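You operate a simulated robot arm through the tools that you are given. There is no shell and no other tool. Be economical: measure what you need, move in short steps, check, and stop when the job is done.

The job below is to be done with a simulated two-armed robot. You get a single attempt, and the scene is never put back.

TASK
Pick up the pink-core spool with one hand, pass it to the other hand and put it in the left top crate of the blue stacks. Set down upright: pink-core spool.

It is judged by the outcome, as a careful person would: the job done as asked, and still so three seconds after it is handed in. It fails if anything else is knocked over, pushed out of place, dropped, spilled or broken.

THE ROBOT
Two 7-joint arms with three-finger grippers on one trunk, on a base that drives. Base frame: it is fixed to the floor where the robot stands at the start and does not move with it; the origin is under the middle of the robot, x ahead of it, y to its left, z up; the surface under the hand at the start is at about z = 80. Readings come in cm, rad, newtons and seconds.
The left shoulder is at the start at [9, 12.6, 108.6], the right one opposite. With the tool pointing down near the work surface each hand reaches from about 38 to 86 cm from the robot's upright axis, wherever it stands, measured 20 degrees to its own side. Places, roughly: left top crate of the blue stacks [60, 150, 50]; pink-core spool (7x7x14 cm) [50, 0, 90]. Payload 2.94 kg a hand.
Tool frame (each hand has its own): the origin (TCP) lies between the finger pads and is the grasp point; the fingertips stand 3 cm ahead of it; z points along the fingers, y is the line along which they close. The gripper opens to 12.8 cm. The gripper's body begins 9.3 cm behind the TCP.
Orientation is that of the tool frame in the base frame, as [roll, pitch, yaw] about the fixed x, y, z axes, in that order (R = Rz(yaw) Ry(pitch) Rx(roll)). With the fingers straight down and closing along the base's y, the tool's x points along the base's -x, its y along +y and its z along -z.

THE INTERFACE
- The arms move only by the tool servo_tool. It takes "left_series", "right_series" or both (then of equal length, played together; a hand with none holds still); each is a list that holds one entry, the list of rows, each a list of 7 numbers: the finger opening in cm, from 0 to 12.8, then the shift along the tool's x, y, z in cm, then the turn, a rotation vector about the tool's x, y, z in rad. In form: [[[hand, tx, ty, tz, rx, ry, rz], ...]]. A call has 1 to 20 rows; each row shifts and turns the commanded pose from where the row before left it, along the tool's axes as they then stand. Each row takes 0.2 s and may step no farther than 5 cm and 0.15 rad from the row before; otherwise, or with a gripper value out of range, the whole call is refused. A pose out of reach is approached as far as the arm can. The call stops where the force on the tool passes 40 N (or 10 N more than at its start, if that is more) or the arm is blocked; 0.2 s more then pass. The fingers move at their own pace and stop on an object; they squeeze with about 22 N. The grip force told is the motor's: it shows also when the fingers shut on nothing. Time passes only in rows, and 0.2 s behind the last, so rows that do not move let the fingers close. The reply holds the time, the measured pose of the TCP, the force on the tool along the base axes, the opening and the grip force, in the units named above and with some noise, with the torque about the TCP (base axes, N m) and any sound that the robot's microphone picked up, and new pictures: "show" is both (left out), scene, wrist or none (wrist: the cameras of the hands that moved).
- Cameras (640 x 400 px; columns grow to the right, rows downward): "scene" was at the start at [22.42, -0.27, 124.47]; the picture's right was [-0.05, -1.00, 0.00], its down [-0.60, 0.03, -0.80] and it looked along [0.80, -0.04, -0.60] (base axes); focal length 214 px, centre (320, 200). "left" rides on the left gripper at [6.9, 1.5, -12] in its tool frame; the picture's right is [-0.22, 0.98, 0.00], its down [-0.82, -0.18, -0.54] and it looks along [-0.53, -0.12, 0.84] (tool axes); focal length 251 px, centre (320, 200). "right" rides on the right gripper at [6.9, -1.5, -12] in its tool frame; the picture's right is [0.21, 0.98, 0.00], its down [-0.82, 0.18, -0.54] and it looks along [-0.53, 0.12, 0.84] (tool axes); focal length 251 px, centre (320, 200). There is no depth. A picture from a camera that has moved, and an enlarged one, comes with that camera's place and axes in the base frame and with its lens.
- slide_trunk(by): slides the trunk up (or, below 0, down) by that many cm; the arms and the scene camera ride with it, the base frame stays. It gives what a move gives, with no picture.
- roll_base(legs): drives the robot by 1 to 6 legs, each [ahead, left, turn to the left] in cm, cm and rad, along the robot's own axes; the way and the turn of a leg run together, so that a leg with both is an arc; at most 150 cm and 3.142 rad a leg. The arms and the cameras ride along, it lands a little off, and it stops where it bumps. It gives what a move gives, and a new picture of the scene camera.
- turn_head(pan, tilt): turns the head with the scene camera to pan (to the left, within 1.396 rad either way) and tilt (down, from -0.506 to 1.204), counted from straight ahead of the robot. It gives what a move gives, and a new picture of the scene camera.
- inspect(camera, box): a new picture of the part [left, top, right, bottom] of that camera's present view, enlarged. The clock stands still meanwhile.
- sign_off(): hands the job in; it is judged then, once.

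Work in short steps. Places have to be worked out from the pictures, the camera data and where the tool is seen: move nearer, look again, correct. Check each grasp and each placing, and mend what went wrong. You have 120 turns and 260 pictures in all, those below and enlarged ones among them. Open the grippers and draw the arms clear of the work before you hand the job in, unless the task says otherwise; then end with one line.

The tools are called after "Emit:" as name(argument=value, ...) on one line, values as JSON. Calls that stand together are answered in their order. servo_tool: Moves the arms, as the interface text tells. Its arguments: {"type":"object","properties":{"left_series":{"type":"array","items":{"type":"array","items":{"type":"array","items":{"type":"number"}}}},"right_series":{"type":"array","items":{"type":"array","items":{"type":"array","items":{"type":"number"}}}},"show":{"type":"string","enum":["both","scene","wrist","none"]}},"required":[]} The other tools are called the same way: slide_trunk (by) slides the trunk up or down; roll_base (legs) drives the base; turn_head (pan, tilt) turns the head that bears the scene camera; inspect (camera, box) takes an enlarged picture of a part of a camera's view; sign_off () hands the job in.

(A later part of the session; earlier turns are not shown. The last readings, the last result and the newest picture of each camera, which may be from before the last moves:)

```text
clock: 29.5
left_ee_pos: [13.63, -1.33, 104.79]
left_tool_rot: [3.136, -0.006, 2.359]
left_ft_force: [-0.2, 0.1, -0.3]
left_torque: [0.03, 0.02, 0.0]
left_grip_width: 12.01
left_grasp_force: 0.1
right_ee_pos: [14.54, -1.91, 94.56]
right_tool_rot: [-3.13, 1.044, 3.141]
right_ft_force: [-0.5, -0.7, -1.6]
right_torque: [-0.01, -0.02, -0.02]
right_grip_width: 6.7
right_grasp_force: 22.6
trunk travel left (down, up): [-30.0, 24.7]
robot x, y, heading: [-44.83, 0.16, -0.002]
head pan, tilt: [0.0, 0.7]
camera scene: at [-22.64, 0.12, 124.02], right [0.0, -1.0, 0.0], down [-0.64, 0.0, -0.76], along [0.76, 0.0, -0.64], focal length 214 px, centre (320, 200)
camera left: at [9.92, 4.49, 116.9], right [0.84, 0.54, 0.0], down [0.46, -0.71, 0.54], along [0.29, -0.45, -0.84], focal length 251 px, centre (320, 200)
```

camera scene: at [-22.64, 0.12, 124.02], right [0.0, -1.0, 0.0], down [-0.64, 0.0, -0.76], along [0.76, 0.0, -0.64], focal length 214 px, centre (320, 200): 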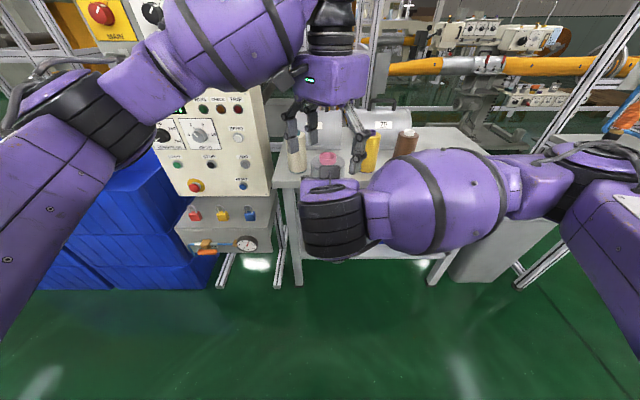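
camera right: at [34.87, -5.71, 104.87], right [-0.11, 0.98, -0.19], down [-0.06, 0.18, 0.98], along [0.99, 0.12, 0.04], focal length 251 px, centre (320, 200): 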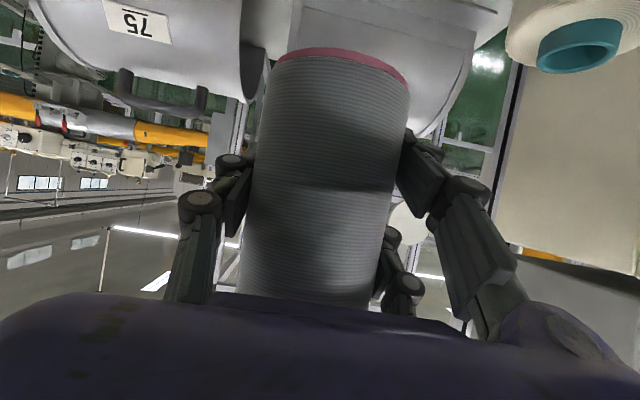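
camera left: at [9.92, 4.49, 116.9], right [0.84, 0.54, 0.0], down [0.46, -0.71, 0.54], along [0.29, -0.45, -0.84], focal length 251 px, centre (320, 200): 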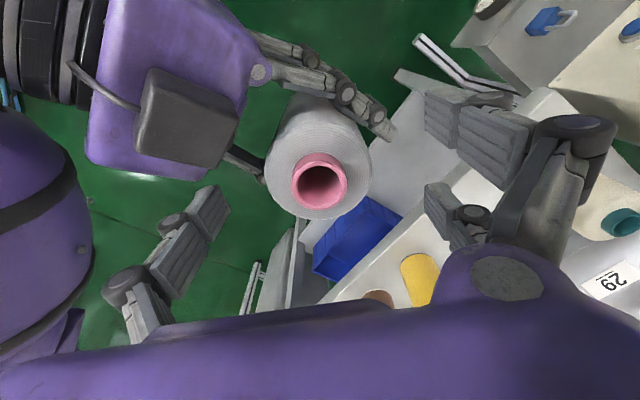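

It's well centred. I'll lower it 2.5 cm more and close carefully.

Emit:
servo_tool(left_series=[[[12, 0, 0, 2.5, 0, 0, 0], [10, 0, 0, 0, 0, 0, 0], [8.5, 0, 0, 0, 0, 0, 0], [7.6, 0, 0, 0, 0, 0, 0], [7.0, 0, 0, 0, 0, 0, 0], [6.4, 0, 0, 0, 0, 0, 0]]], show="wrist")

```text
clock: 30.9
left_ee_pos: [13.64, -1.43, 102.27]
left_tool_rot: [3.136, -0.004, 2.357]
left_ft_force: [-7.5, -5.4, 1.7]
left_torque: [-0.13, 0.23, -0.06]
left_grip_width: 6.96
left_grasp_force: 4.1
right_ee_pos: [14.66, -1.68, 94.74]
right_tool_rot: [-3.129, 1.043, 3.142]
right_ft_force: [7.1, 5.5, -4.8]
right_torque: [-0.18, 0.26, 0.0]
right_grip_width: 6.75
right_grasp_force: 21.4
trunk travel left (down, up): [-30.0, 24.7]
robot x, y, heading: [-45.17, 0.04, -0.001]
head pan, tilt: [0.0, 0.7]
camera left: at [9.86, 4.46, 114.44], right [0.84, 0.54, 0.0], down [0.45, -0.71, 0.54], along [0.29, -0.45, -0.84], focal length 251 px, centre (320, 200)
```

left: 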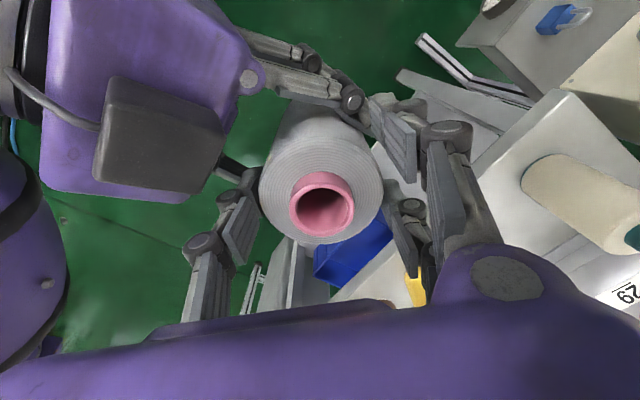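

Now the fingers are on the spool at about 6.9 cm. I'll close to full grip.

Emit:
servo_tool(left_series=[[[6, 0, 0, 0, 0, 0, 0], [5, 0, 0, 0, 0, 0, 0], [5, 0, 0, 0, 0, 0, 0]]], show="wrist")

```text
clock: 31.7
left_ee_pos: [13.54, -1.58, 102.28]
left_tool_rot: [-3.141, -0.005, 2.355]
left_ft_force: [-18.3, -19.9, 7.4]
left_torque: [-0.44, 1.06, 0.02]
left_grip_width: 6.54
left_grasp_force: 22.1
right_ee_pos: [14.61, -1.68, 94.65]
right_tool_rot: [-3.13, 1.043, -3.141]
right_ft_force: [19.0, 20.3, -9.9]
right_torque: [-1.11, 0.17, -0.26]
right_grip_width: 6.73
right_grasp_force: 22.0
trunk travel left (down, up): [-30.0, 24.7]
robot x, y, heading: [-44.89, -0.14, -0.001]
head pan, tilt: [0.0, 0.7]
camera left: at [9.83, 4.41, 114.46], right [0.84, 0.54, 0.0], down [0.45, -0.71, 0.54], along [0.29, -0.45, -0.84], focal length 251 px, centre (320, 200)
```

left: 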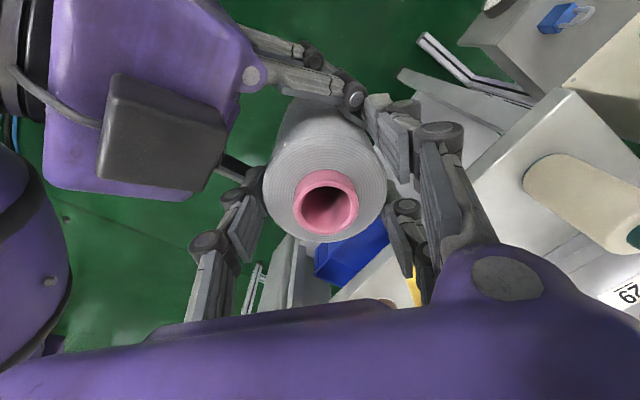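

The left grip is full at 6.5 cm, but the hands are pushing sideways on each other with about 27 N. I'll ease the left hand along its closing axis.

Emit:
servo_tool(left_series=[[[5, 0, -0.15, 0, 0, 0, 0], [5, 0, -0.1, 0, 0, 0, 0], [5, 0, 0, 0, 0, 0, 0]]], show="none")

```text
clock: 32.5
left_ee_pos: [13.55, -1.66, 102.31]
left_tool_rot: [3.138, -0.005, 2.361]
left_ft_force: [-8.3, -18.2, 8.7]
left_torque: [-1.07, 0.92, -0.03]
left_grip_width: 6.5
left_grasp_force: 22.1
right_ee_pos: [14.6, -1.73, 94.52]
right_tool_rot: [-3.129, 1.043, -3.141]
right_ft_force: [9.7, 18.5, -13.2]
right_torque: [-0.35, -0.37, -0.22]
right_grip_width: 6.75
right_grasp_force: 21.9
trunk travel left (down, up): [-30.0, 24.7]
robot x, y, heading: [-45.03, 0.15, -0.004]
head pan, tilt: [0.0, 0.7]
```

The force is dropping. I'll make one more small easing move, mostly toward -y.

Emit:
servo_tool(left_series=[[[5, -0.15, -0.2, -0.05, 0, 0, 0], [5, 0, -0.05, -0.05, 0, 0, 0], [5, 0, 0, 0, 0, 0, 0]]], show="none")

```text
clock: 33.3
left_ee_pos: [13.56, -1.67, 102.27]
left_tool_rot: [3.134, -0.006, 2.365]
left_ft_force: [3.6, -0.8, 3.5]
left_torque: [-0.23, -0.11, -0.09]
left_grip_width: 6.47
left_grasp_force: 22.5
right_ee_pos: [14.6, -1.77, 94.69]
right_tool_rot: [-3.126, 1.044, 3.141]
right_ft_force: [-2.3, 0.9, -7.1]
right_torque: [0.16, -0.22, 0.07]
right_grip_width: 6.71
right_grasp_force: 22.7
trunk travel left (down, up): [-30.0, 24.7]
robot x, y, heading: [-44.9, 0.14, -0.0]
head pan, tilt: [0.0, 0.7]
```

The forces are balanced. I'll open the right hand slowly and check that the left holds the weight.

Emit:
servo_tool(right_series=[[[7.5, 0, 0, 0, 0, 0, 0], [9, 0, 0, 0, 0, 0, 0], [11, 0, 0, 0, 0, 0, 0], [11, 0, 0, 0, 0, 0, 0]]], show="wrist")

```text
clock: 34.3
left_ee_pos: [13.6, -1.76, 102.34]
left_tool_rot: [3.133, -0.011, 2.362]
left_ft_force: [-4.8, 23.3, 6.8]
left_torque: [1.1, 0.14, 0.18]
left_grip_width: 6.48
left_grasp_force: 21.4
right_ee_pos: [14.78, -1.9, 94.65]
right_tool_rot: [-3.125, 1.042, 3.14]
right_ft_force: [4.5, -23.1, -8.5]
right_torque: [0.69, 0.06, 0.1]
right_grip_width: 9.21
right_grasp_force: 0.1
trunk travel left (down, up): [-30.0, 24.7]
robot x, y, heading: [-45.18, 0.19, -0.001]
head pan, tilt: [0.0, 0.7]
camera right: at [0.67, -3.05, 94.7], right [-0.09, 0.98, -0.19], down [-0.05, 0.19, 0.98], along [0.99, 0.1, 0.03], focal length 251 px, centre (320, 200)
```

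right: 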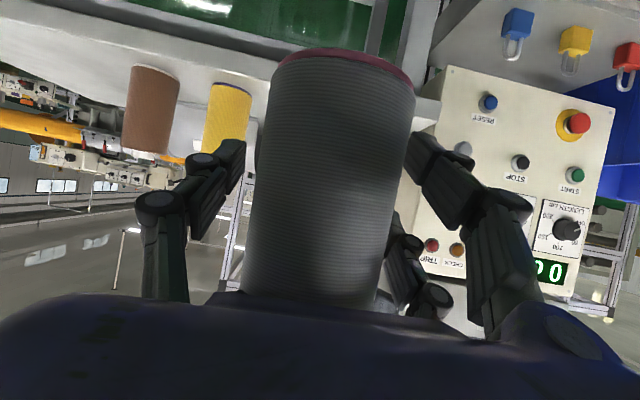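

The right fingers touch the left ones at 9.2 cm open, which already clears the spool. I'll hold 8.6 cm and draw the right hand straight down below the spool.

Emit:
servo_tool(right_series=[[[8.6, 0, 0, 0, 0, 0, 0], [8.6, 0, 0, 0, 0, 0, 0], [8.6, 0.86, 0, 0.5, 0, 0, 0], [8.6, 1.3, 0, 0.75, 0, 0, 0], [8.6, 1.3, 0, 0.75, 0, 0, 0], [8.6, 0, 0, 0, 0, 0, 0]]], show="wrist")

```text
clock: 35.7
left_ee_pos: [13.44, -1.78, 102.3]
left_tool_rot: [3.136, -0.005, 2.36]
left_ft_force: [-0.2, 0.3, -1.3]
left_torque: [-0.03, 0.01, 0.01]
left_grip_width: 6.46
left_grasp_force: 22.1
right_ee_pos: [14.62, -1.75, 90.58]
right_tool_rot: [-3.128, 1.046, 3.139]
right_ft_force: [0.0, -0.1, 0.1]
right_torque: [-0.03, 0.04, -0.01]
right_grip_width: 8.6
right_grasp_force: 0.0
trunk travel left (down, up): [-30.0, 24.7]
robot x, y, heading: [-45.06, 0.07, -0.005]
head pan, tilt: [0.0, 0.7]
camera right: at [0.66, -3.0, 90.73], right [-0.1, 0.98, -0.19], down [-0.05, 0.19, 0.98], along [0.99, 0.1, 0.03], focal length 251 px, centre (320, 200)
```

right: 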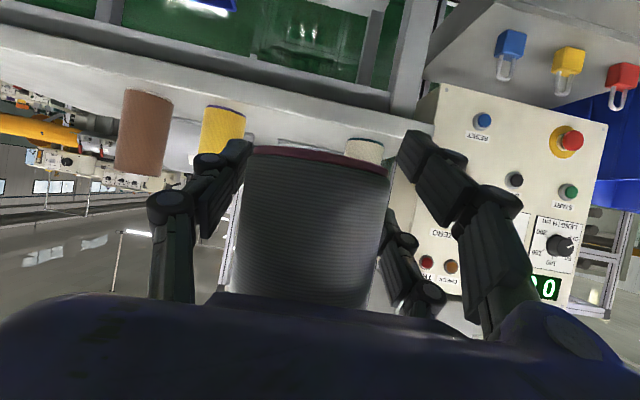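

The left hand has the spool. I'll take the right hand fully clear, down and then out to the right.

Emit:
servo_tool(right_series=[[[10, 2.6, 0, 1.5, 0, 0, 0], [10, 2.6, 0, 1.5, 0, 0, 0], [10, 2.6, 0, 1.5, 0, 0, 0], [10, 1.7, 0, 1.0, 0, 0, 0], [10, 0, -4.5, 0, 0, 0, 0], [10, 0, -4.5, 0, 0, 0, 0], [10, 0, -4.5, 0, 0, 0, 0], [10, 0, -4.5, 0, 0, 0, 0], [10, 0, -4.5, 0, 0, 0, 0], [10, 0, 0, 0, 0, 0, 0]]])

Emit:
inspect(camera="left", box=[0, 0, 640, 400])

```text
clock: 37.9
left_ee_pos: [13.56, -1.75, 102.59]
left_tool_rot: [3.136, -0.002, 2.362]
left_ft_force: [6.0, 3.3, 23.7]
left_torque: [-0.66, -0.32, 0.23]
left_grip_width: 6.57
left_grasp_force: 22.0
right_ee_pos: [15.06, -12.26, 84.84]
right_tool_rot: [-3.1, 1.024, -3.14]
right_ft_force: [-5.8, -2.5, -26.1]
right_torque: [-1.46, -1.05, 0.47]
right_grip_width: 9.55
right_grasp_force: 0.0
right hand out of reach, approached as far as the arm can: row 6, 7, 8, 9
trunk travel left (down, up): [-30.0, 24.7]
robot x, y, heading: [-44.73, -0.22, -0.001]
head pan, tilt: [0.0, 0.7]
camera scene: at [-22.59, 0.19, 124.01], right [0.0, -1.0, 0.0], down [-0.64, 0.0, -0.76], along [0.76, 0.0, -0.64], focal length 214 px, centre (320, 200)
camera right: at [0.99, -13.17, 85.24], right [-0.08, 0.98, -0.2], down [-0.03, 0.2, 0.98], along [1.0, 0.08, 0.01], focal length 251 px, centre (320, 200)
```

scene: 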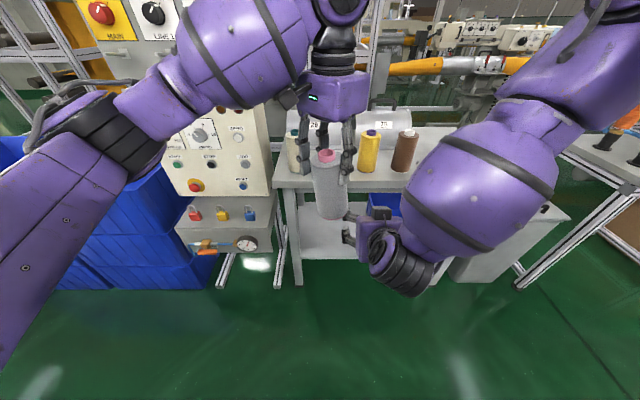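
right: 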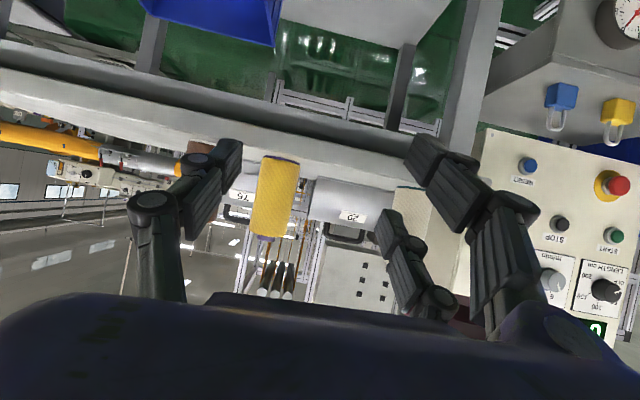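

```text
1.00 times, centred on (320, 200) of left (not enlarged: the box is as wide or as high as the picture)
camera zoom: at [9.77, 4.15, 114.64], right [0.84, 0.54, 0.01], down [0.46, -0.71, 0.54], along [0.3, -0.45, -0.84], focal length 251 px, centre (320, 200)
```

zoom: 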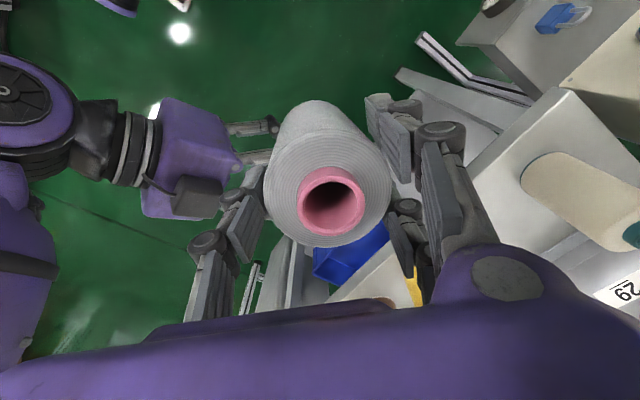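

The right hand ran out of reach and is pressing up under the spool's bottom. I'll lift the left hand with the spool away from it.

Emit:
servo_tool(left_series=[[[5, 0, 0, -1, 0, 0, 0], [5, 0, 0, -3, 0, 0, 0], [5, 0, 0, -3, 0, 0, 0], [5, 0, 0, -3, 0, 0, 0], [5, 0, 0, 0, 0, 0, 0]]])

```text
clock: 39.1
left_ee_pos: [13.49, -1.93, 112.27]
left_tool_rot: [3.138, -0.008, 2.358]
left_ft_force: [0.1, -0.1, -2.6]
left_torque: [0.0, 0.03, 0.0]
left_grip_width: 6.49
left_grasp_force: 21.7
right_ee_pos: [15.31, -12.15, 85.02]
right_tool_rot: [-3.108, 1.031, 3.141]
right_ft_force: [0.4, 0.3, -0.2]
right_torque: [-0.01, -0.02, -0.01]
right_grip_width: 9.99
right_grasp_force: 0.1
trunk travel left (down, up): [-30.0, 24.7]
robot x, y, heading: [-45.28, 0.16, 0.001]
head pan, tilt: [0.0, 0.7]
camera scene: at [-22.57, 0.14, 124.0], right [0.0, -1.0, 0.0], down [-0.64, 0.0, -0.76], along [0.76, 0.0, -0.64], focal length 214 px, centre (320, 200)
camera left: at [9.69, 3.95, 124.41], right [0.84, 0.54, 0.0], down [0.46, -0.71, 0.53], along [0.29, -0.45, -0.85], focal length 251 px, centre (320, 200)
```

scene: 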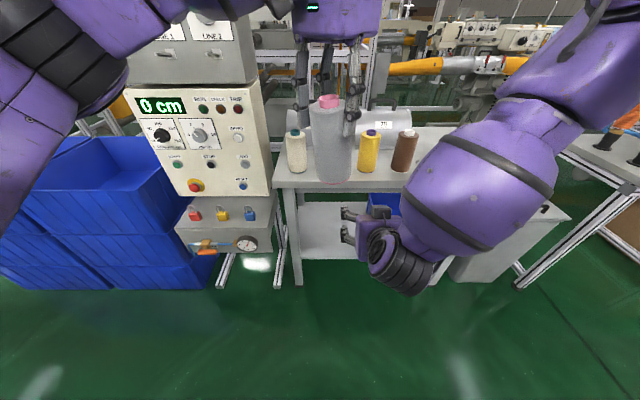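
left: 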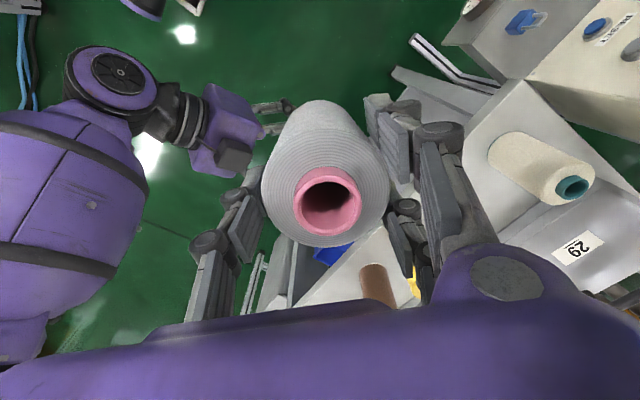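

The spool is held cleanly, with the force reading just its weight. I'll move it left, away from the right arm, then straighten and park the right hand.

Emit:
servo_tool(left_series=[[[5, 2.65, 2.65, 0, 0, 0, 0], [5, 2.65, 2.65, 0, 0, 0, 0], [5, 2.65, 2.65, 0, 0, 0, 0], [5, 2.65, 2.65, 0, 0, 0, 0], [5, 0, 0, 0, 0, 0, 0]]], show="none")

Emit:
servo_tool(right_series=[[[10, 0, 0, 0, 0, 0.14, 0], [10, 0, 0, 0, 0, 0.14, 0], [10, 0, 0, 0, 0, 0.14, 0], [10, 0, -2, -1, 0, 0.14, 0], [10, 0, -2, -1, 0, 0.14, 0], [10, 0, -2, -2, 0, 0.14, 0], [10, 0, -3, -3, 0, 0.14, 0], [10, 0, -3, -3, 0, 0.05, 0], [10, 0, -3, -3, 0, 0, 0], [10, 0, -3, -3, 0, 0, 0]]])

```text
clock: 40.3
left_ee_pos: [13.46, 12.86, 112.35]
left_tool_rot: [3.138, -0.007, 2.358]
left_ft_force: [0.0, -0.6, -3.6]
left_torque: [0.05, 0.03, 0.01]
left_grip_width: 6.5
left_grasp_force: 22.1
right_ee_pos: [15.06, -12.18, 85.12]
right_tool_rot: [-3.107, 1.031, 3.137]
right_ft_force: [0.2, 0.6, 0.6]
right_torque: [0.0, -0.03, 0.03]
right_grip_width: 10.02
right_grasp_force: 0.0
trunk travel left (down, up): [-30.0, 24.7]
robot x, y, heading: [-45.15, -0.05, -0.003]
head pan, tilt: [0.0, 0.7]
```

```text
clock: 42.5
left_ee_pos: [13.5, 13.02, 112.47]
left_tool_rot: [3.136, -0.007, 2.358]
left_ft_force: [-0.5, -0.4, -2.9]
left_torque: [0.0, 0.03, 0.0]
left_grip_width: 6.52
left_grasp_force: 21.4
right_ee_pos: [12.18, -30.15, 100.59]
right_tool_rot: [-3.136, 0.013, 3.128]
right_ft_force: [-0.2, 0.4, 0.2]
right_torque: [-0.03, -0.01, -0.03]
right_grip_width: 10.0
right_grasp_force: 0.0
trunk travel left (down, up): [-30.0, 24.7]
robot x, y, heading: [-44.79, -0.02, 0.003]
head pan, tilt: [0.0, 0.7]
camera scene: at [-22.65, 0.07, 124.02], right [0.0, -1.0, 0.0], down [-0.64, 0.0, -0.77], along [0.77, 0.0, -0.64], focal length 214 px, centre (320, 200)
camera right: at [5.01, -31.38, 112.59], right [-0.2, 0.98, -0.01], down [0.82, 0.17, 0.55], along [0.54, 0.1, -0.84], focal length 251 px, centre (320, 200)
```

scene: 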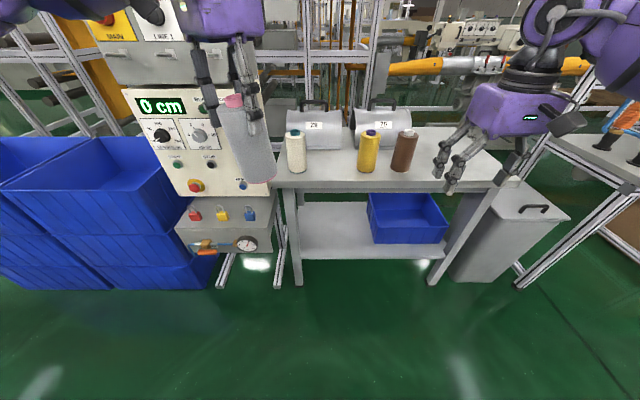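
right: 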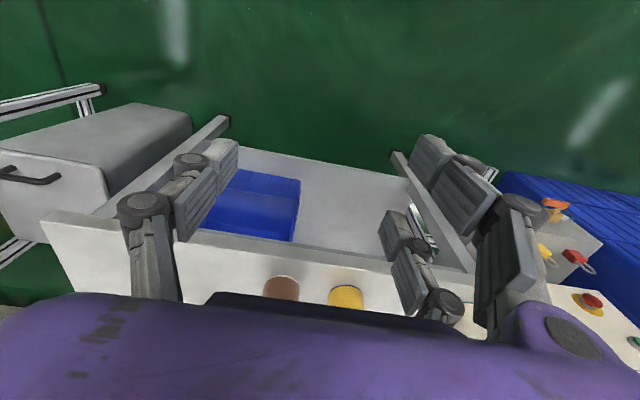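

The right hand is parked and the left holds the spool upright. I'll drive left, well back from the machine, to face the blue stacks.

Emit:
roll_base(legs=[[0, 125, 0]])

Emit:
turn_head(pan=0.2, tilt=0.75)

```text
clock: 53.8
left_ee_pos: [14.42, 137.62, 112.43]
left_tool_rot: [3.137, -0.004, 2.348]
left_ft_force: [1.0, 0.8, -3.2]
left_torque: [-0.04, -0.02, 0.0]
left_grip_width: 6.48
left_grasp_force: 22.0
right_ee_pos: [12.87, 94.7, 100.73]
right_tool_rot: [-3.135, 0.013, 3.117]
right_ft_force: [0.6, 0.2, -0.6]
right_torque: [-0.02, 0.0, -0.02]
right_grip_width: 9.98
right_grasp_force: 0.0
trunk travel left (down, up): [-30.0, 24.7]
robot x, y, heading: [-44.02, 125.7, -0.008]
head pan, tilt: [0.0, 0.7]
camera scene: at [-21.74, 125.18, 124.01], right [-0.01, -1.0, 0.0], down [-0.64, 0.01, -0.76], along [0.76, -0.01, -0.64], focal length 214 px, centre (320, 200)
```

scene: 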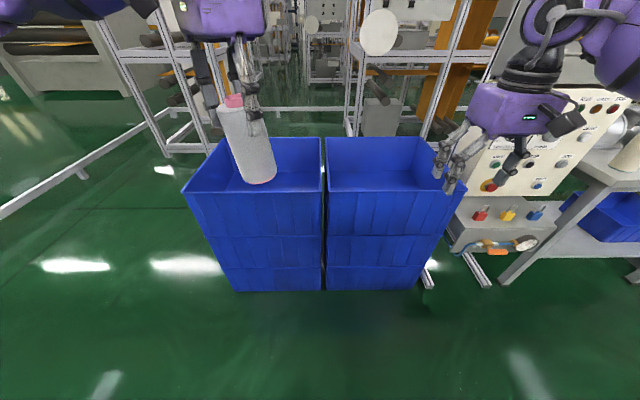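

```text
clock: 54.5
left_ee_pos: [14.48, 137.61, 112.36]
left_tool_rot: [3.136, -0.007, 2.349]
left_ft_force: [0.0, 0.5, -3.1]
left_torque: [0.02, 0.02, -0.01]
left_grip_width: 6.47
left_grasp_force: 22.1
right_ee_pos: [12.91, 94.64, 100.66]
right_tool_rot: [-3.136, 0.015, 3.12]
right_ft_force: [0.4, -0.1, -0.9]
right_torque: [0.03, 0.0, 0.01]
right_grip_width: 9.99
right_grasp_force: 0.0
trunk travel left (down, up): [-30.0, 24.7]
robot x, y, heading: [-44.26, 125.13, -0.009]
head pan, tilt: [0.201, 0.75]
camera scene: at [-22.09, 126.83, 123.59], right [0.19, -0.98, 0.0], down [-0.67, -0.13, -0.73], along [0.72, 0.14, -0.68], focal length 214 px, centre (320, 200)
```

scene: 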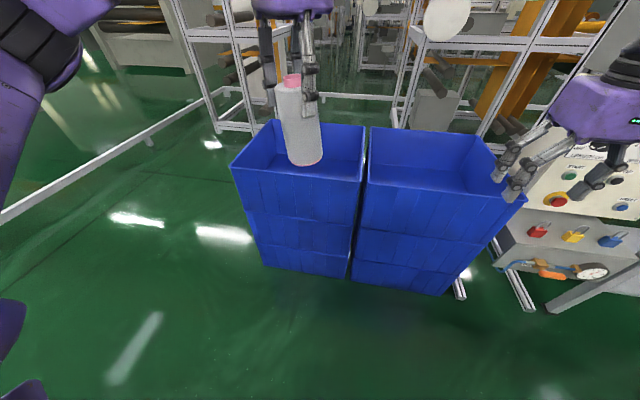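

I can now locate the left top crate. It spans about x 41–88 and y 124–176, with its rim near z 76 and floor near z 52. I'll drive 39 cm ahead so the spool comes over it.

Emit:
roll_base(legs=[[39, 2, 0.008]])

Emit:
turn_head(pan=0.3, tilt=0.95)

Emit:
inspect(camera="left", box=[0, 0, 640, 400])

```text
clock: 56.9
left_ee_pos: [53.56, 139.9, 112.42]
left_tool_rot: [3.135, -0.006, 2.359]
left_ft_force: [-0.1, 0.4, -3.5]
left_torque: [0.0, 0.0, 0.0]
left_grip_width: 6.46
left_grasp_force: 22.1
right_ee_pos: [52.27, 96.89, 100.82]
right_tool_rot: [-3.134, 0.013, 3.128]
right_ft_force: [-0.2, -0.5, 0.1]
right_torque: [-0.01, 0.0, 0.01]
right_grip_width: 10.0
right_grasp_force: 0.1
trunk travel left (down, up): [-30.0, 24.7]
robot x, y, heading: [-4.99, 127.22, -0.005]
head pan, tilt: [0.201, 0.75]
camera scene: at [17.09, 128.74, 123.59], right [0.2, -0.98, 0.0], down [-0.67, -0.13, -0.73], along [0.72, 0.14, -0.68], focal length 214 px, centre (320, 200)
```

scene: 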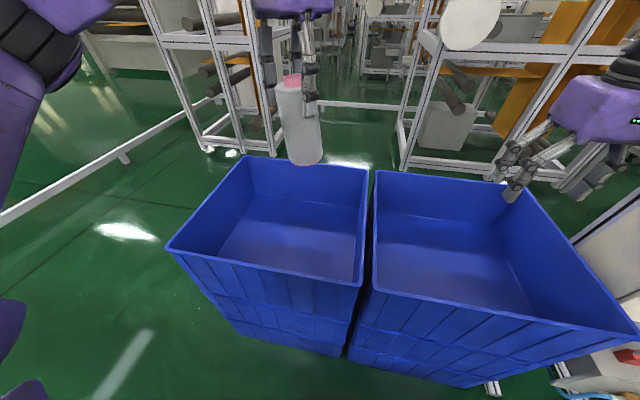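

```text
clock: 57.7
left_ee_pos: [53.58, 139.81, 112.39]
left_tool_rot: [3.135, -0.005, 2.359]
left_ft_force: [0.7, -0.5, -3.3]
left_torque: [0.04, -0.02, -0.03]
left_grip_width: 6.46
left_grasp_force: 22.5
right_ee_pos: [52.33, 96.92, 100.71]
right_tool_rot: [-3.134, 0.016, 3.129]
right_ft_force: [-0.9, 0.6, 0.2]
right_torque: [0.01, -0.02, 0.0]
right_grip_width: 9.97
right_grasp_force: 0.0
trunk travel left (down, up): [-30.0, 24.7]
robot x, y, heading: [-4.6, 127.06, -0.004]
head pan, tilt: [0.3, 0.949]
camera scene: at [15.9, 129.24, 122.04], right [0.29, -0.96, 0.0], down [-0.78, -0.24, -0.58], along [0.56, 0.17, -0.81], focal length 214 px, centre (320, 200)
```

scene: 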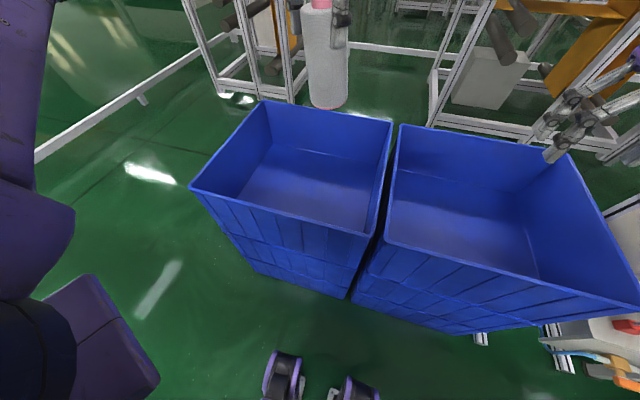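

```text
1.00 times, centred on (320, 200) of left (not enlarged: the box is as wide or as high as the picture)
camera zoom: at [49.74, 145.79, 124.54], right [0.84, 0.54, 0.0], down [0.46, -0.71, 0.53], along [0.29, -0.45, -0.84], focal length 251 px, centre (320, 200)
```

zoom: 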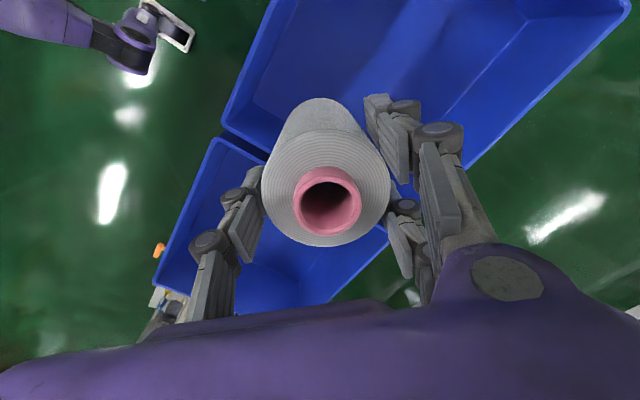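

The crate rim is confirmed at x 41–88, y 125–175. I'll move the spool over about [61, 150] and raise the right hand a bit so it keeps clear when the trunk goes down.

Emit:
servo_tool(left_series=[[[5, 0.5, 3.1, 0, 0, 0, 0], [5, 0.5, 3.1, 0, 0, 0, 0], [5, 0.5, 3.1, 0, 0, 0, 0], [5, 0.5, 3.1, 0, 0, 0, 0], [5, 0, 0, 0, 0, 0, 0]]], right_series=[[[10, 0, 0, -2, 0, 0, 0], [10, 0, 0, -2, 0, 0, 0], [10, 0, 0, -2, 0, 0, 0], [10, 0, 0, -2, 0, 0, 0], [10, 0, 0, 0, 0, 0, 0]]], show="none")

Emit:
slide_trunk(by=-20)

Emit:
turn_head(pan=0.35, tilt=0.8)

```text
clock: 58.9
left_ee_pos: [60.86, 149.97, 112.47]
left_tool_rot: [3.136, -0.005, 2.359]
left_ft_force: [0.0, -1.0, -3.1]
left_torque: [0.02, 0.01, 0.04]
left_grip_width: 6.45
left_grasp_force: 21.7
right_ee_pos: [52.15, 96.88, 108.62]
right_tool_rot: [-3.134, 0.014, 3.129]
right_ft_force: [0.0, -0.3, 0.5]
right_torque: [0.0, 0.0, 0.01]
right_grip_width: 9.99
right_grasp_force: 0.0
trunk travel left (down, up): [-30.0, 24.7]
robot x, y, heading: [-4.7, 127.12, -0.005]
head pan, tilt: [0.3, 0.949]
```

```text
clock: 61.0
left_ee_pos: [60.99, 150.08, 92.55]
left_tool_rot: [3.137, -0.007, 2.357]
left_ft_force: [0.2, 0.8, -1.8]
left_torque: [-0.03, -0.01, 0.01]
left_grip_width: 6.48
left_grasp_force: 22.1
right_ee_pos: [52.1, 96.91, 88.74]
right_tool_rot: [-3.136, 0.015, 3.129]
right_ft_force: [-0.1, -0.1, 0.9]
right_torque: [0.0, -0.01, 0.02]
right_grip_width: 9.98
right_grasp_force: 0.1
trunk travel left (down, up): [-10.0, 44.7]
robot x, y, heading: [-4.57, 127.18, -0.007]
head pan, tilt: [0.3, 0.949]
```

```text
clock: 61.7
left_ee_pos: [60.86, 150.09, 92.43]
left_tool_rot: [3.135, -0.006, 2.357]
left_ft_force: [0.3, 0.3, -3.2]
left_torque: [0.02, 0.0, 0.02]
left_grip_width: 6.44
left_grasp_force: 22.3
right_ee_pos: [52.21, 96.94, 88.82]
right_tool_rot: [-3.134, 0.013, 3.127]
right_ft_force: [0.6, 0.5, -1.0]
right_torque: [-0.04, -0.02, -0.02]
right_grip_width: 10.0
right_grasp_force: 0.0
trunk travel left (down, up): [-10.0, 44.7]
robot x, y, heading: [-5.0, 126.96, -0.003]
head pan, tilt: [0.351, 0.799]
camera scene: at [23.24, 130.65, 101.12], right [0.44, -0.9, 0.0], down [-0.64, -0.31, -0.7], along [0.63, 0.31, -0.71], focal length 214 px, centre (320, 200)
```

scene: 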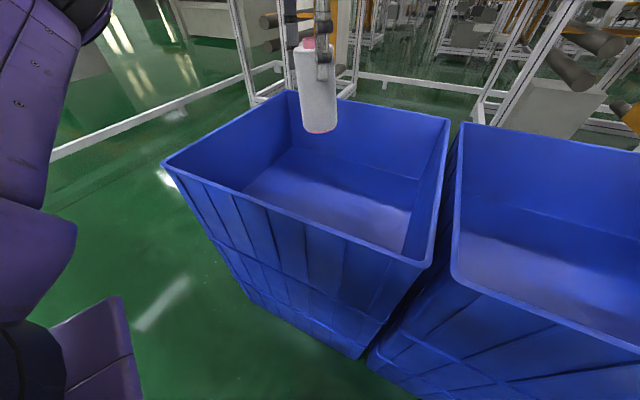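

The spool hangs over the crate interior with good margins. I'll lower it 15 cm and look.

Emit:
servo_tool(left_series=[[[5, 0, 0, 3, 0, 0, 0], [5, 0, 0, 3, 0, 0, 0], [5, 0, 0, 3, 0, 0, 0], [5, 0, 0, 3, 0, 0, 0], [5, 0, 0, 3, 0, 0, 0], [5, 0, 0, 0, 0, 0, 0]]])

```text
clock: 63.1
left_ee_pos: [60.72, 150.13, 77.38]
left_tool_rot: [3.136, -0.007, 2.358]
left_ft_force: [-0.4, 0.1, -2.2]
left_torque: [-0.01, 0.01, -0.02]
left_grip_width: 6.45
left_grasp_force: 22.0
right_ee_pos: [52.18, 96.89, 88.82]
right_tool_rot: [-3.135, 0.013, 3.128]
right_ft_force: [0.5, -0.6, -0.4]
right_torque: [0.01, -0.01, 0.0]
right_grip_width: 9.99
right_grasp_force: 0.1
trunk travel left (down, up): [-10.0, 44.7]
robot x, y, heading: [-5.28, 126.55, -0.001]
head pan, tilt: [0.351, 0.799]
camera scene: at [23.53, 129.83, 101.08], right [0.34, -0.94, 0.0], down [-0.67, -0.24, -0.7], along [0.66, 0.24, -0.72], focal length 214 px, centre (320, 200)
camera left: at [57.05, 156.05, 89.59], right [0.84, 0.54, 0.0], down [0.45, -0.71, 0.54], along [0.29, -0.45, -0.84], focal length 251 px, centre (320, 200)
```

scene: 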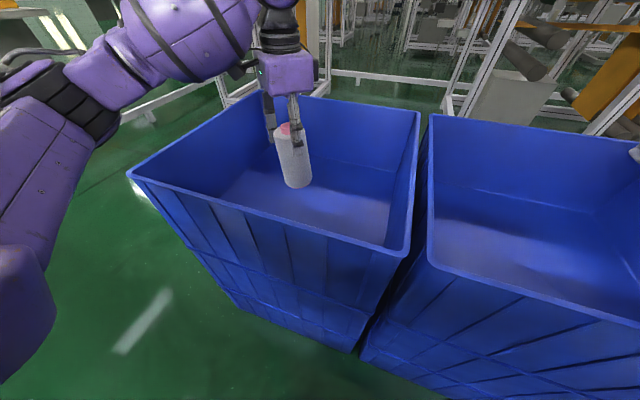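
left: 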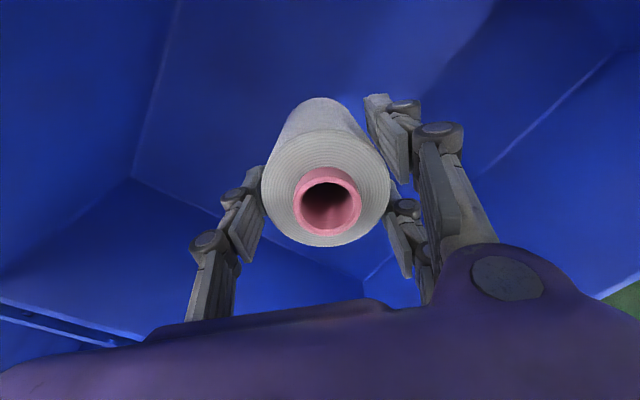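

The spool is vertical in the view and inside the crate, with its bottom near z 64. I'll lower it in smaller steps and watch the force.

Emit:
servo_tool(left_series=[[[5, 0, 0, 1.5, 0, 0, 0], [5, 0, 0, 1.5, 0, 0, 0], [5, 0, 0, 1.5, 0, 0, 0], [5, 0, 0, 0, 0, 0, 0]]], show="scene")

```text
clock: 64.1
left_ee_pos: [60.85, 150.15, 73.05]
left_tool_rot: [3.136, -0.006, 2.357]
left_ft_force: [0.3, -0.8, -3.7]
left_torque: [0.04, -0.01, -0.02]
left_grip_width: 6.47
left_grasp_force: 22.2
right_ee_pos: [52.14, 97.04, 88.71]
right_tool_rot: [-3.134, 0.012, 3.129]
right_ft_force: [0.2, 0.7, 1.5]
right_torque: [0.01, 0.01, 0.01]
right_grip_width: 9.98
right_grasp_force: 0.1
trunk travel left (down, up): [-10.0, 44.7]
robot x, y, heading: [-4.9, 127.0, 0.001]
head pan, tilt: [0.351, 0.799]
camera scene: at [23.54, 129.84, 101.08], right [0.34, -0.94, 0.0], down [-0.67, -0.24, -0.7], along [0.66, 0.24, -0.72], focal length 214 px, centre (320, 200)
```

scene: 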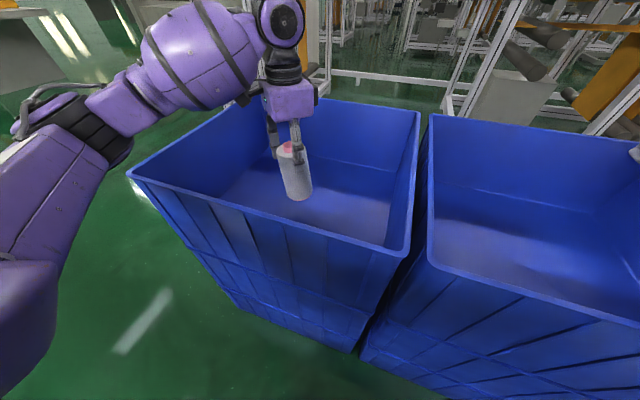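

No contact yet, so I'll keep lowering gently.

Emit:
servo_tool(left_series=[[[5, 0, 0, 0.8, 0, 0, 0], [5, 0, 0, 0.8, 0, 0, 0], [5, 0, 0, 0.8, 0, 0, 0], [5, 0, 0, 0, 0, 0, 0]]], show="scene")

```text
clock: 65.1
left_ee_pos: [60.85, 150.2, 70.61]
left_tool_rot: [3.135, -0.005, 2.359]
left_ft_force: [0.7, 0.5, -3.4]
left_torque: [0.01, 0.0, -0.01]
left_grip_width: 6.45
left_grasp_force: 22.4
right_ee_pos: [52.13, 96.84, 88.7]
right_tool_rot: [-3.135, 0.015, 3.128]
right_ft_force: [0.1, -0.5, -0.6]
right_torque: [-0.01, 0.03, 0.04]
right_grip_width: 10.02
right_grasp_force: 0.1
trunk travel left (down, up): [-10.0, 44.7]
robot x, y, heading: [-4.7, 127.34, -0.0]
head pan, tilt: [0.351, 0.799]
camera scene: at [23.55, 129.84, 101.07], right [0.34, -0.94, 0.0], down [-0.67, -0.24, -0.7], along [0.66, 0.24, -0.72], focal length 214 px, centre (320, 200)
```

scene: 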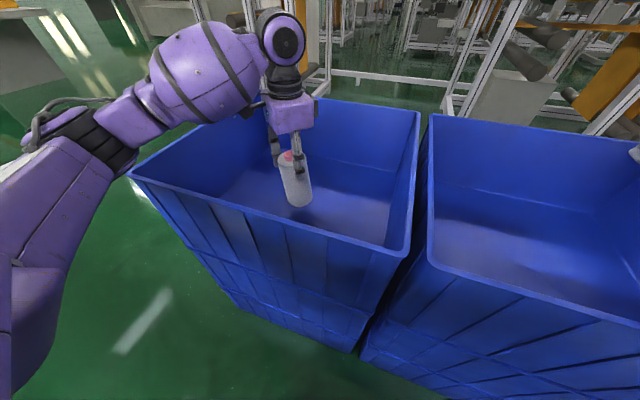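

The elbow may be getting close to the crate's front-left rim. I'll zoom in there before going lower.

Emit:
inspect(camera="scene", box=[0, 60, 340, 270])

Emit:
turn_head(pan=0.9, tilt=0.5)

```text
1.88 times, centred on (170, 165) of scene
camera zoom: at [23.55, 129.84, 101.07], right [0.34, -0.94, 0.0], down [-0.67, -0.24, -0.7], along [0.66, 0.24, -0.72], focal length 404 px, centre (602, 266)
```

zoom: 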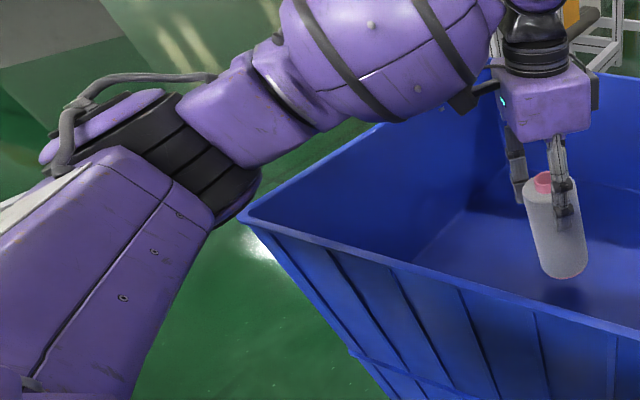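

```text
clock: 66.1
left_ee_pos: [60.9, 150.18, 70.58]
left_tool_rot: [3.135, -0.006, 2.358]
left_ft_force: [-0.5, -1.1, -2.8]
left_torque: [0.05, 0.02, 0.01]
left_grip_width: 6.45
left_grasp_force: 22.2
right_ee_pos: [52.25, 96.92, 88.64]
right_tool_rot: [-3.134, 0.014, 3.127]
right_ft_force: [-0.4, -0.4, -1.0]
right_torque: [-0.03, -0.01, -0.01]
right_grip_width: 9.99
right_grasp_force: 0.0
trunk travel left (down, up): [-10.0, 44.7]
robot x, y, heading: [-4.72, 126.95, -0.003]
head pan, tilt: [0.901, 0.499]
camera scene: at [21.95, 134.04, 103.95], right [0.76, -0.65, 0.0], down [-0.29, -0.34, -0.89], along [0.58, 0.68, -0.45], focal length 214 px, centre (320, 200)
```

scene: 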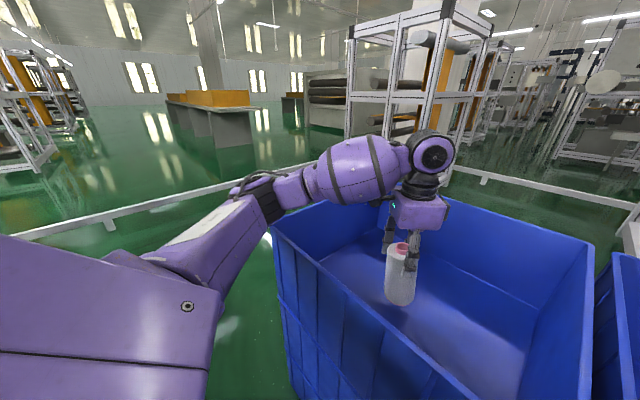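

The clearance at the elbow is hard to judge. I'll raise the trunk 12 cm and reach down with the arm, which keeps the elbow higher.

Emit:
slide_trunk(by=12)

Emit:
servo_tool(left_series=[[[5, 0, 0, 2, 0, 0, 0], [5, 0, 0, 2, 0, 0, 0], [5, 0, 0, 2, 0, 0, 0], [5, 0, 0, 2, 0, 0, 0], [5, 0, 0, 2, 0, 0, 0], [5, 0, 0, 1.5, 0, 0, 0], [5, 0, 0, 0, 0, 0, 0]]], show="scene")

```text
clock: 67.6
left_ee_pos: [60.93, 150.18, 82.51]
left_tool_rot: [3.137, -0.007, 2.359]
left_ft_force: [-0.7, -0.3, -3.3]
left_torque: [0.0, 0.03, 0.0]
left_grip_width: 6.44
left_grasp_force: 22.7
right_ee_pos: [52.3, 96.9, 100.5]
right_tool_rot: [-3.136, 0.013, 3.128]
right_ft_force: [0.3, -0.7, -0.1]
right_torque: [0.01, 0.02, -0.03]
right_grip_width: 9.98
right_grasp_force: 0.1
trunk travel left (down, up): [-22.0, 32.7]
robot x, y, heading: [-5.13, 126.56, -0.002]
head pan, tilt: [0.901, 0.499]
```

```text
clock: 69.2
left_ee_pos: [60.74, 150.25, 71.0]
left_tool_rot: [3.137, -0.004, 2.356]
left_ft_force: [-0.5, -0.2, -3.8]
left_torque: [0.03, 0.02, 0.05]
left_grip_width: 6.43
left_grasp_force: 22.0
right_ee_pos: [52.11, 97.04, 100.6]
right_tool_rot: [-3.135, 0.013, 3.129]
right_ft_force: [0.0, 0.8, -0.1]
right_torque: [-0.03, -0.01, -0.03]
right_grip_width: 9.98
right_grasp_force: 0.1
trunk travel left (down, up): [-22.0, 32.7]
robot x, y, heading: [-4.83, 126.98, -0.005]
head pan, tilt: [0.901, 0.499]
camera scene: at [16.94, 134.22, 117.55], right [0.78, -0.62, 0.0], down [-0.3, -0.37, -0.88], along [0.55, 0.69, -0.48], focal length 214 px, centre (320, 200)
```

scene: 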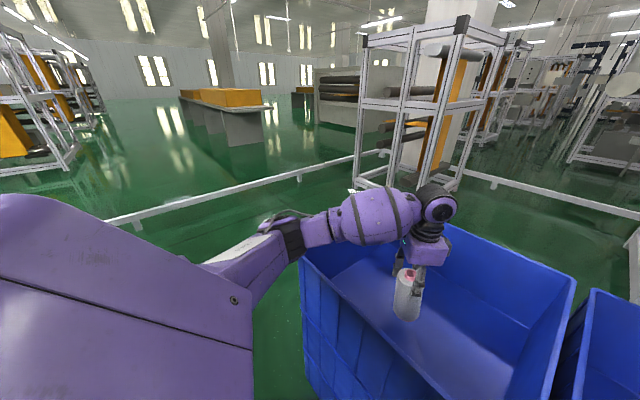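

The elbow sits higher now. I'll keep lowering slowly until it makes contact.

Emit:
servo_tool(left_series=[[[5, 0, 0, 0.7, 0, 0, 0], [5, 0, 0, 0.7, 0, 0, 0], [5, 0, 0, 0.7, 0, 0, 0], [5, 0, 0, 0, 0, 0, 0]]], show="none")

```text
clock: 70.2
left_ee_pos: [60.85, 150.34, 69.06]
left_tool_rot: [3.136, -0.008, 2.357]
left_ft_force: [-0.9, 0.0, -2.6]
left_torque: [0.03, 0.05, 0.0]
left_grip_width: 6.44
left_grasp_force: 22.0
right_ee_pos: [52.22, 96.88, 100.68]
right_tool_rot: [-3.135, 0.013, 3.127]
right_ft_force: [0.5, 0.7, 0.5]
right_torque: [-0.02, 0.0, -0.01]
right_grip_width: 10.0
right_grasp_force: 0.0
trunk travel left (down, up): [-22.0, 32.7]
robot x, y, heading: [-4.81, 127.05, -0.004]
head pan, tilt: [0.901, 0.499]
```

The spool's bottom is near z 56 with no contact yet, so I'll continue.

Emit:
servo_tool(left_series=[[[5, 0, 0, 0.6, 0, 0, 0], [5, 0, 0, 0.6, 0, 0, 0], [5, 0, 0, 0.6, 0, 0, 0], [5, 0, 0, 0, 0, 0, 0]]], show="both")

```text
clock: 71.2
left_ee_pos: [60.88, 150.25, 67.17]
left_tool_rot: [3.137, -0.005, 2.358]
left_ft_force: [-0.7, 0.9, -3.2]
left_torque: [0.02, 0.01, 0.04]
left_grip_width: 6.45
left_grasp_force: 22.5
right_ee_pos: [52.12, 96.9, 100.85]
right_tool_rot: [-3.133, 0.015, 3.128]
right_ft_force: [0.2, 0.3, -0.4]
right_torque: [-0.01, 0.02, -0.01]
right_grip_width: 10.0
right_grasp_force: 0.0
trunk travel left (down, up): [-22.0, 32.7]
robot x, y, heading: [-5.07, 126.58, -0.002]
head pan, tilt: [0.901, 0.499]
camera scene: at [16.94, 134.22, 117.55], right [0.78, -0.62, 0.0], down [-0.3, -0.37, -0.88], along [0.55, 0.69, -0.48], focal length 214 px, centre (320, 200)
camera left: at [57.04, 156.28, 79.3], right [0.84, 0.54, 0.0], down [0.46, -0.71, 0.54], along [0.29, -0.45, -0.84], focal length 251 px, centre (320, 200)
```

scene: 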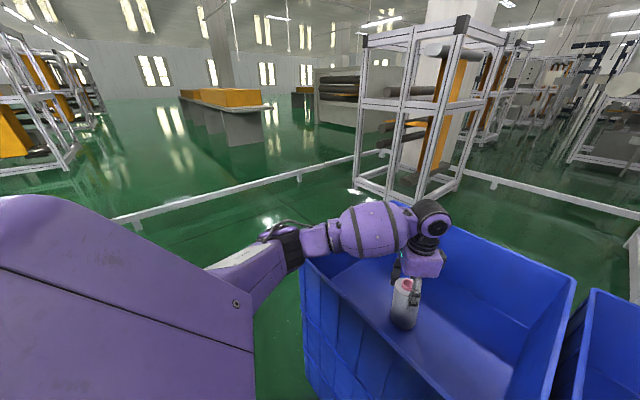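
left: 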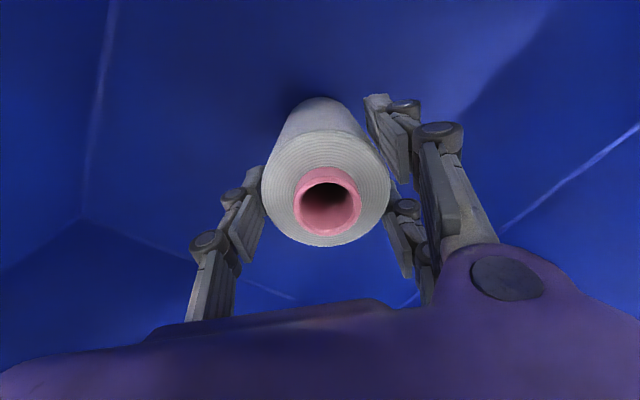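

The contact shadow is closing up under the spool. I'll continue with half-centimetre steps.

Emit:
servo_tool(left_series=[[[5, 0, 0, 0.5, 0, 0, 0], [5, 0, 0, 0.4, 0, 0, 0], [5, 0, 0, 0.4, 0, 0, 0], [5, 0, 0, 0, 0, 0, 0]]], show="none")

```text
clock: 72.2
left_ee_pos: [60.85, 150.2, 66.5]
left_tool_rot: [3.127, 0.005, 2.358]
left_ft_force: [3.0, -1.9, 39.8]
left_torque: [0.83, -0.04, -0.1]
left_grip_width: 6.49
left_grasp_force: 22.2
right_ee_pos: [51.9, 96.83, 100.83]
right_tool_rot: [-3.137, 0.018, 3.129]
right_ft_force: [0.5, 0.5, 0.2]
right_torque: [0.0, 0.01, 0.07]
right_grip_width: 10.0
right_grasp_force: 0.0
trunk travel left (down, up): [-22.0, 32.7]
robot x, y, heading: [-4.89, 126.85, -0.003]
head pan, tilt: [0.901, 0.499]
```

The spool touched down at TCP z 66.5. I'll ease up about 0.5 cm to take off the excess push.

Emit:
servo_tool(left_series=[[[5, 0, 0, -0.3, 0, 0, 0], [5, 0, 0, -0.22, 0, 0, 0], [5, 0, 0, 0, 0, 0, 0]]], show="wrist")

```text
clock: 73.0
left_ee_pos: [60.91, 150.24, 66.52]
left_tool_rot: [3.136, -0.005, 2.357]
left_ft_force: [10.4, -2.1, 21.5]
left_torque: [0.43, -1.14, -0.19]
left_grip_width: 6.47
left_grasp_force: 22.0
right_ee_pos: [52.13, 97.07, 100.69]
right_tool_rot: [-3.137, 0.015, 3.128]
right_ft_force: [-1.6, 0.4, -0.1]
right_torque: [0.0, -0.02, 0.02]
right_grip_width: 9.99
right_grasp_force: 0.2
trunk travel left (down, up): [-22.0, 32.7]
robot x, y, heading: [-4.77, 126.82, 0.0]
head pan, tilt: [0.901, 0.499]
camera left: at [57.02, 156.16, 78.67], right [0.84, 0.54, 0.01], down [0.45, -0.71, 0.54], along [0.29, -0.45, -0.84], focal length 251 px, centre (320, 200)
```

left: 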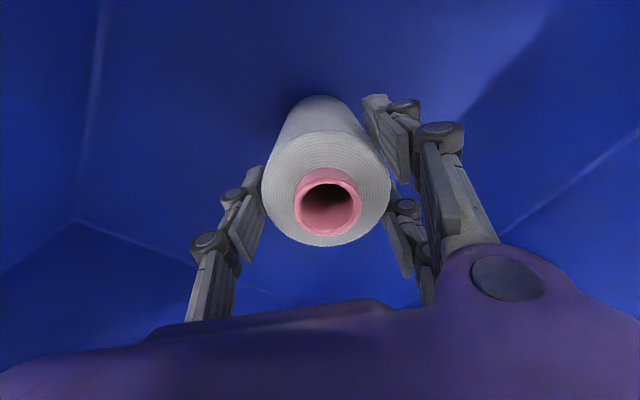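

There's still 21 N of push, so I'll ease a little more.

Emit:
servo_tool(left_series=[[[5, 0, 0, -0.2, 0, 0, 0], [5, 0, 0, 0, 0, 0, 0]]], show="none")

```text
clock: 73.6
left_ee_pos: [60.75, 150.35, 66.51]
left_tool_rot: [3.138, -0.008, 2.357]
left_ft_force: [4.3, -2.1, 11.5]
left_torque: [0.18, -0.49, -0.11]
left_grip_width: 6.48
left_grasp_force: 22.0
right_ee_pos: [52.15, 96.94, 100.74]
right_tool_rot: [-3.138, 0.016, 3.128]
right_ft_force: [-0.4, 0.1, -0.2]
right_torque: [0.0, 0.02, 0.01]
right_grip_width: 10.02
right_grasp_force: 0.0
trunk travel left (down, up): [-22.0, 32.7]
robot x, y, heading: [-4.73, 126.69, -0.006]
head pan, tilt: [0.901, 0.499]
```

It's almost unloaded. I'll ease a touch more and open the left hand slowly.

Emit:
servo_tool(left_series=[[[5, 0, 0, -0.15, 0, 0, 0], [6.3, 0, 0, 0, 0, 0, 0], [6.8, 0, 0, 0, 0, 0, 0], [7.4, 0, 0, 0, 0, 0, 0], [8.5, 0, 0, 0, 0, 0, 0], [10, 0, 0, 0, 0, 0, 0], [11.5, 0, 0, 0, 0, 0, 0], [11.5, 0, 0, 0, 0, 0, 0]]], show="wrist")

```text
clock: 75.4
left_ee_pos: [60.9, 150.39, 66.75]
left_tool_rot: [3.135, -0.006, 2.359]
left_ft_force: [1.3, 1.0, 0.4]
left_torque: [-0.01, -0.05, -0.01]
left_grip_width: 11.48
left_grasp_force: 0.0
right_ee_pos: [52.24, 96.98, 100.72]
right_tool_rot: [-3.135, 0.014, 3.129]
right_ft_force: [-0.1, -1.2, -0.3]
right_torque: [-0.02, -0.03, 0.01]
right_grip_width: 9.99
right_grasp_force: 0.1
trunk travel left (down, up): [-22.0, 32.7]
robot x, y, heading: [-4.9, 127.12, -0.005]
head pan, tilt: [0.901, 0.499]
camera left: at [57.03, 156.26, 78.91], right [0.84, 0.54, 0.0], down [0.45, -0.71, 0.54], along [0.29, -0.45, -0.84], focal length 251 px, centre (320, 200)
```

left: 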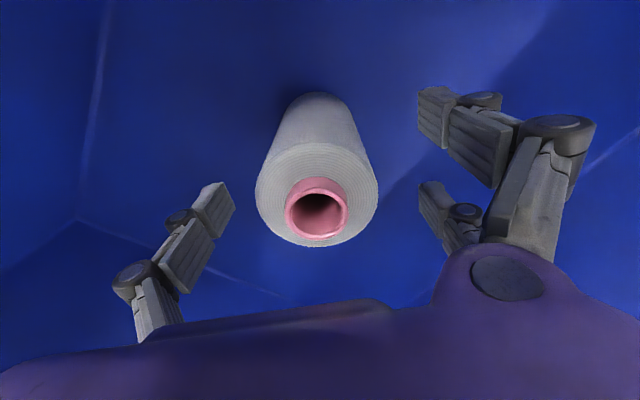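

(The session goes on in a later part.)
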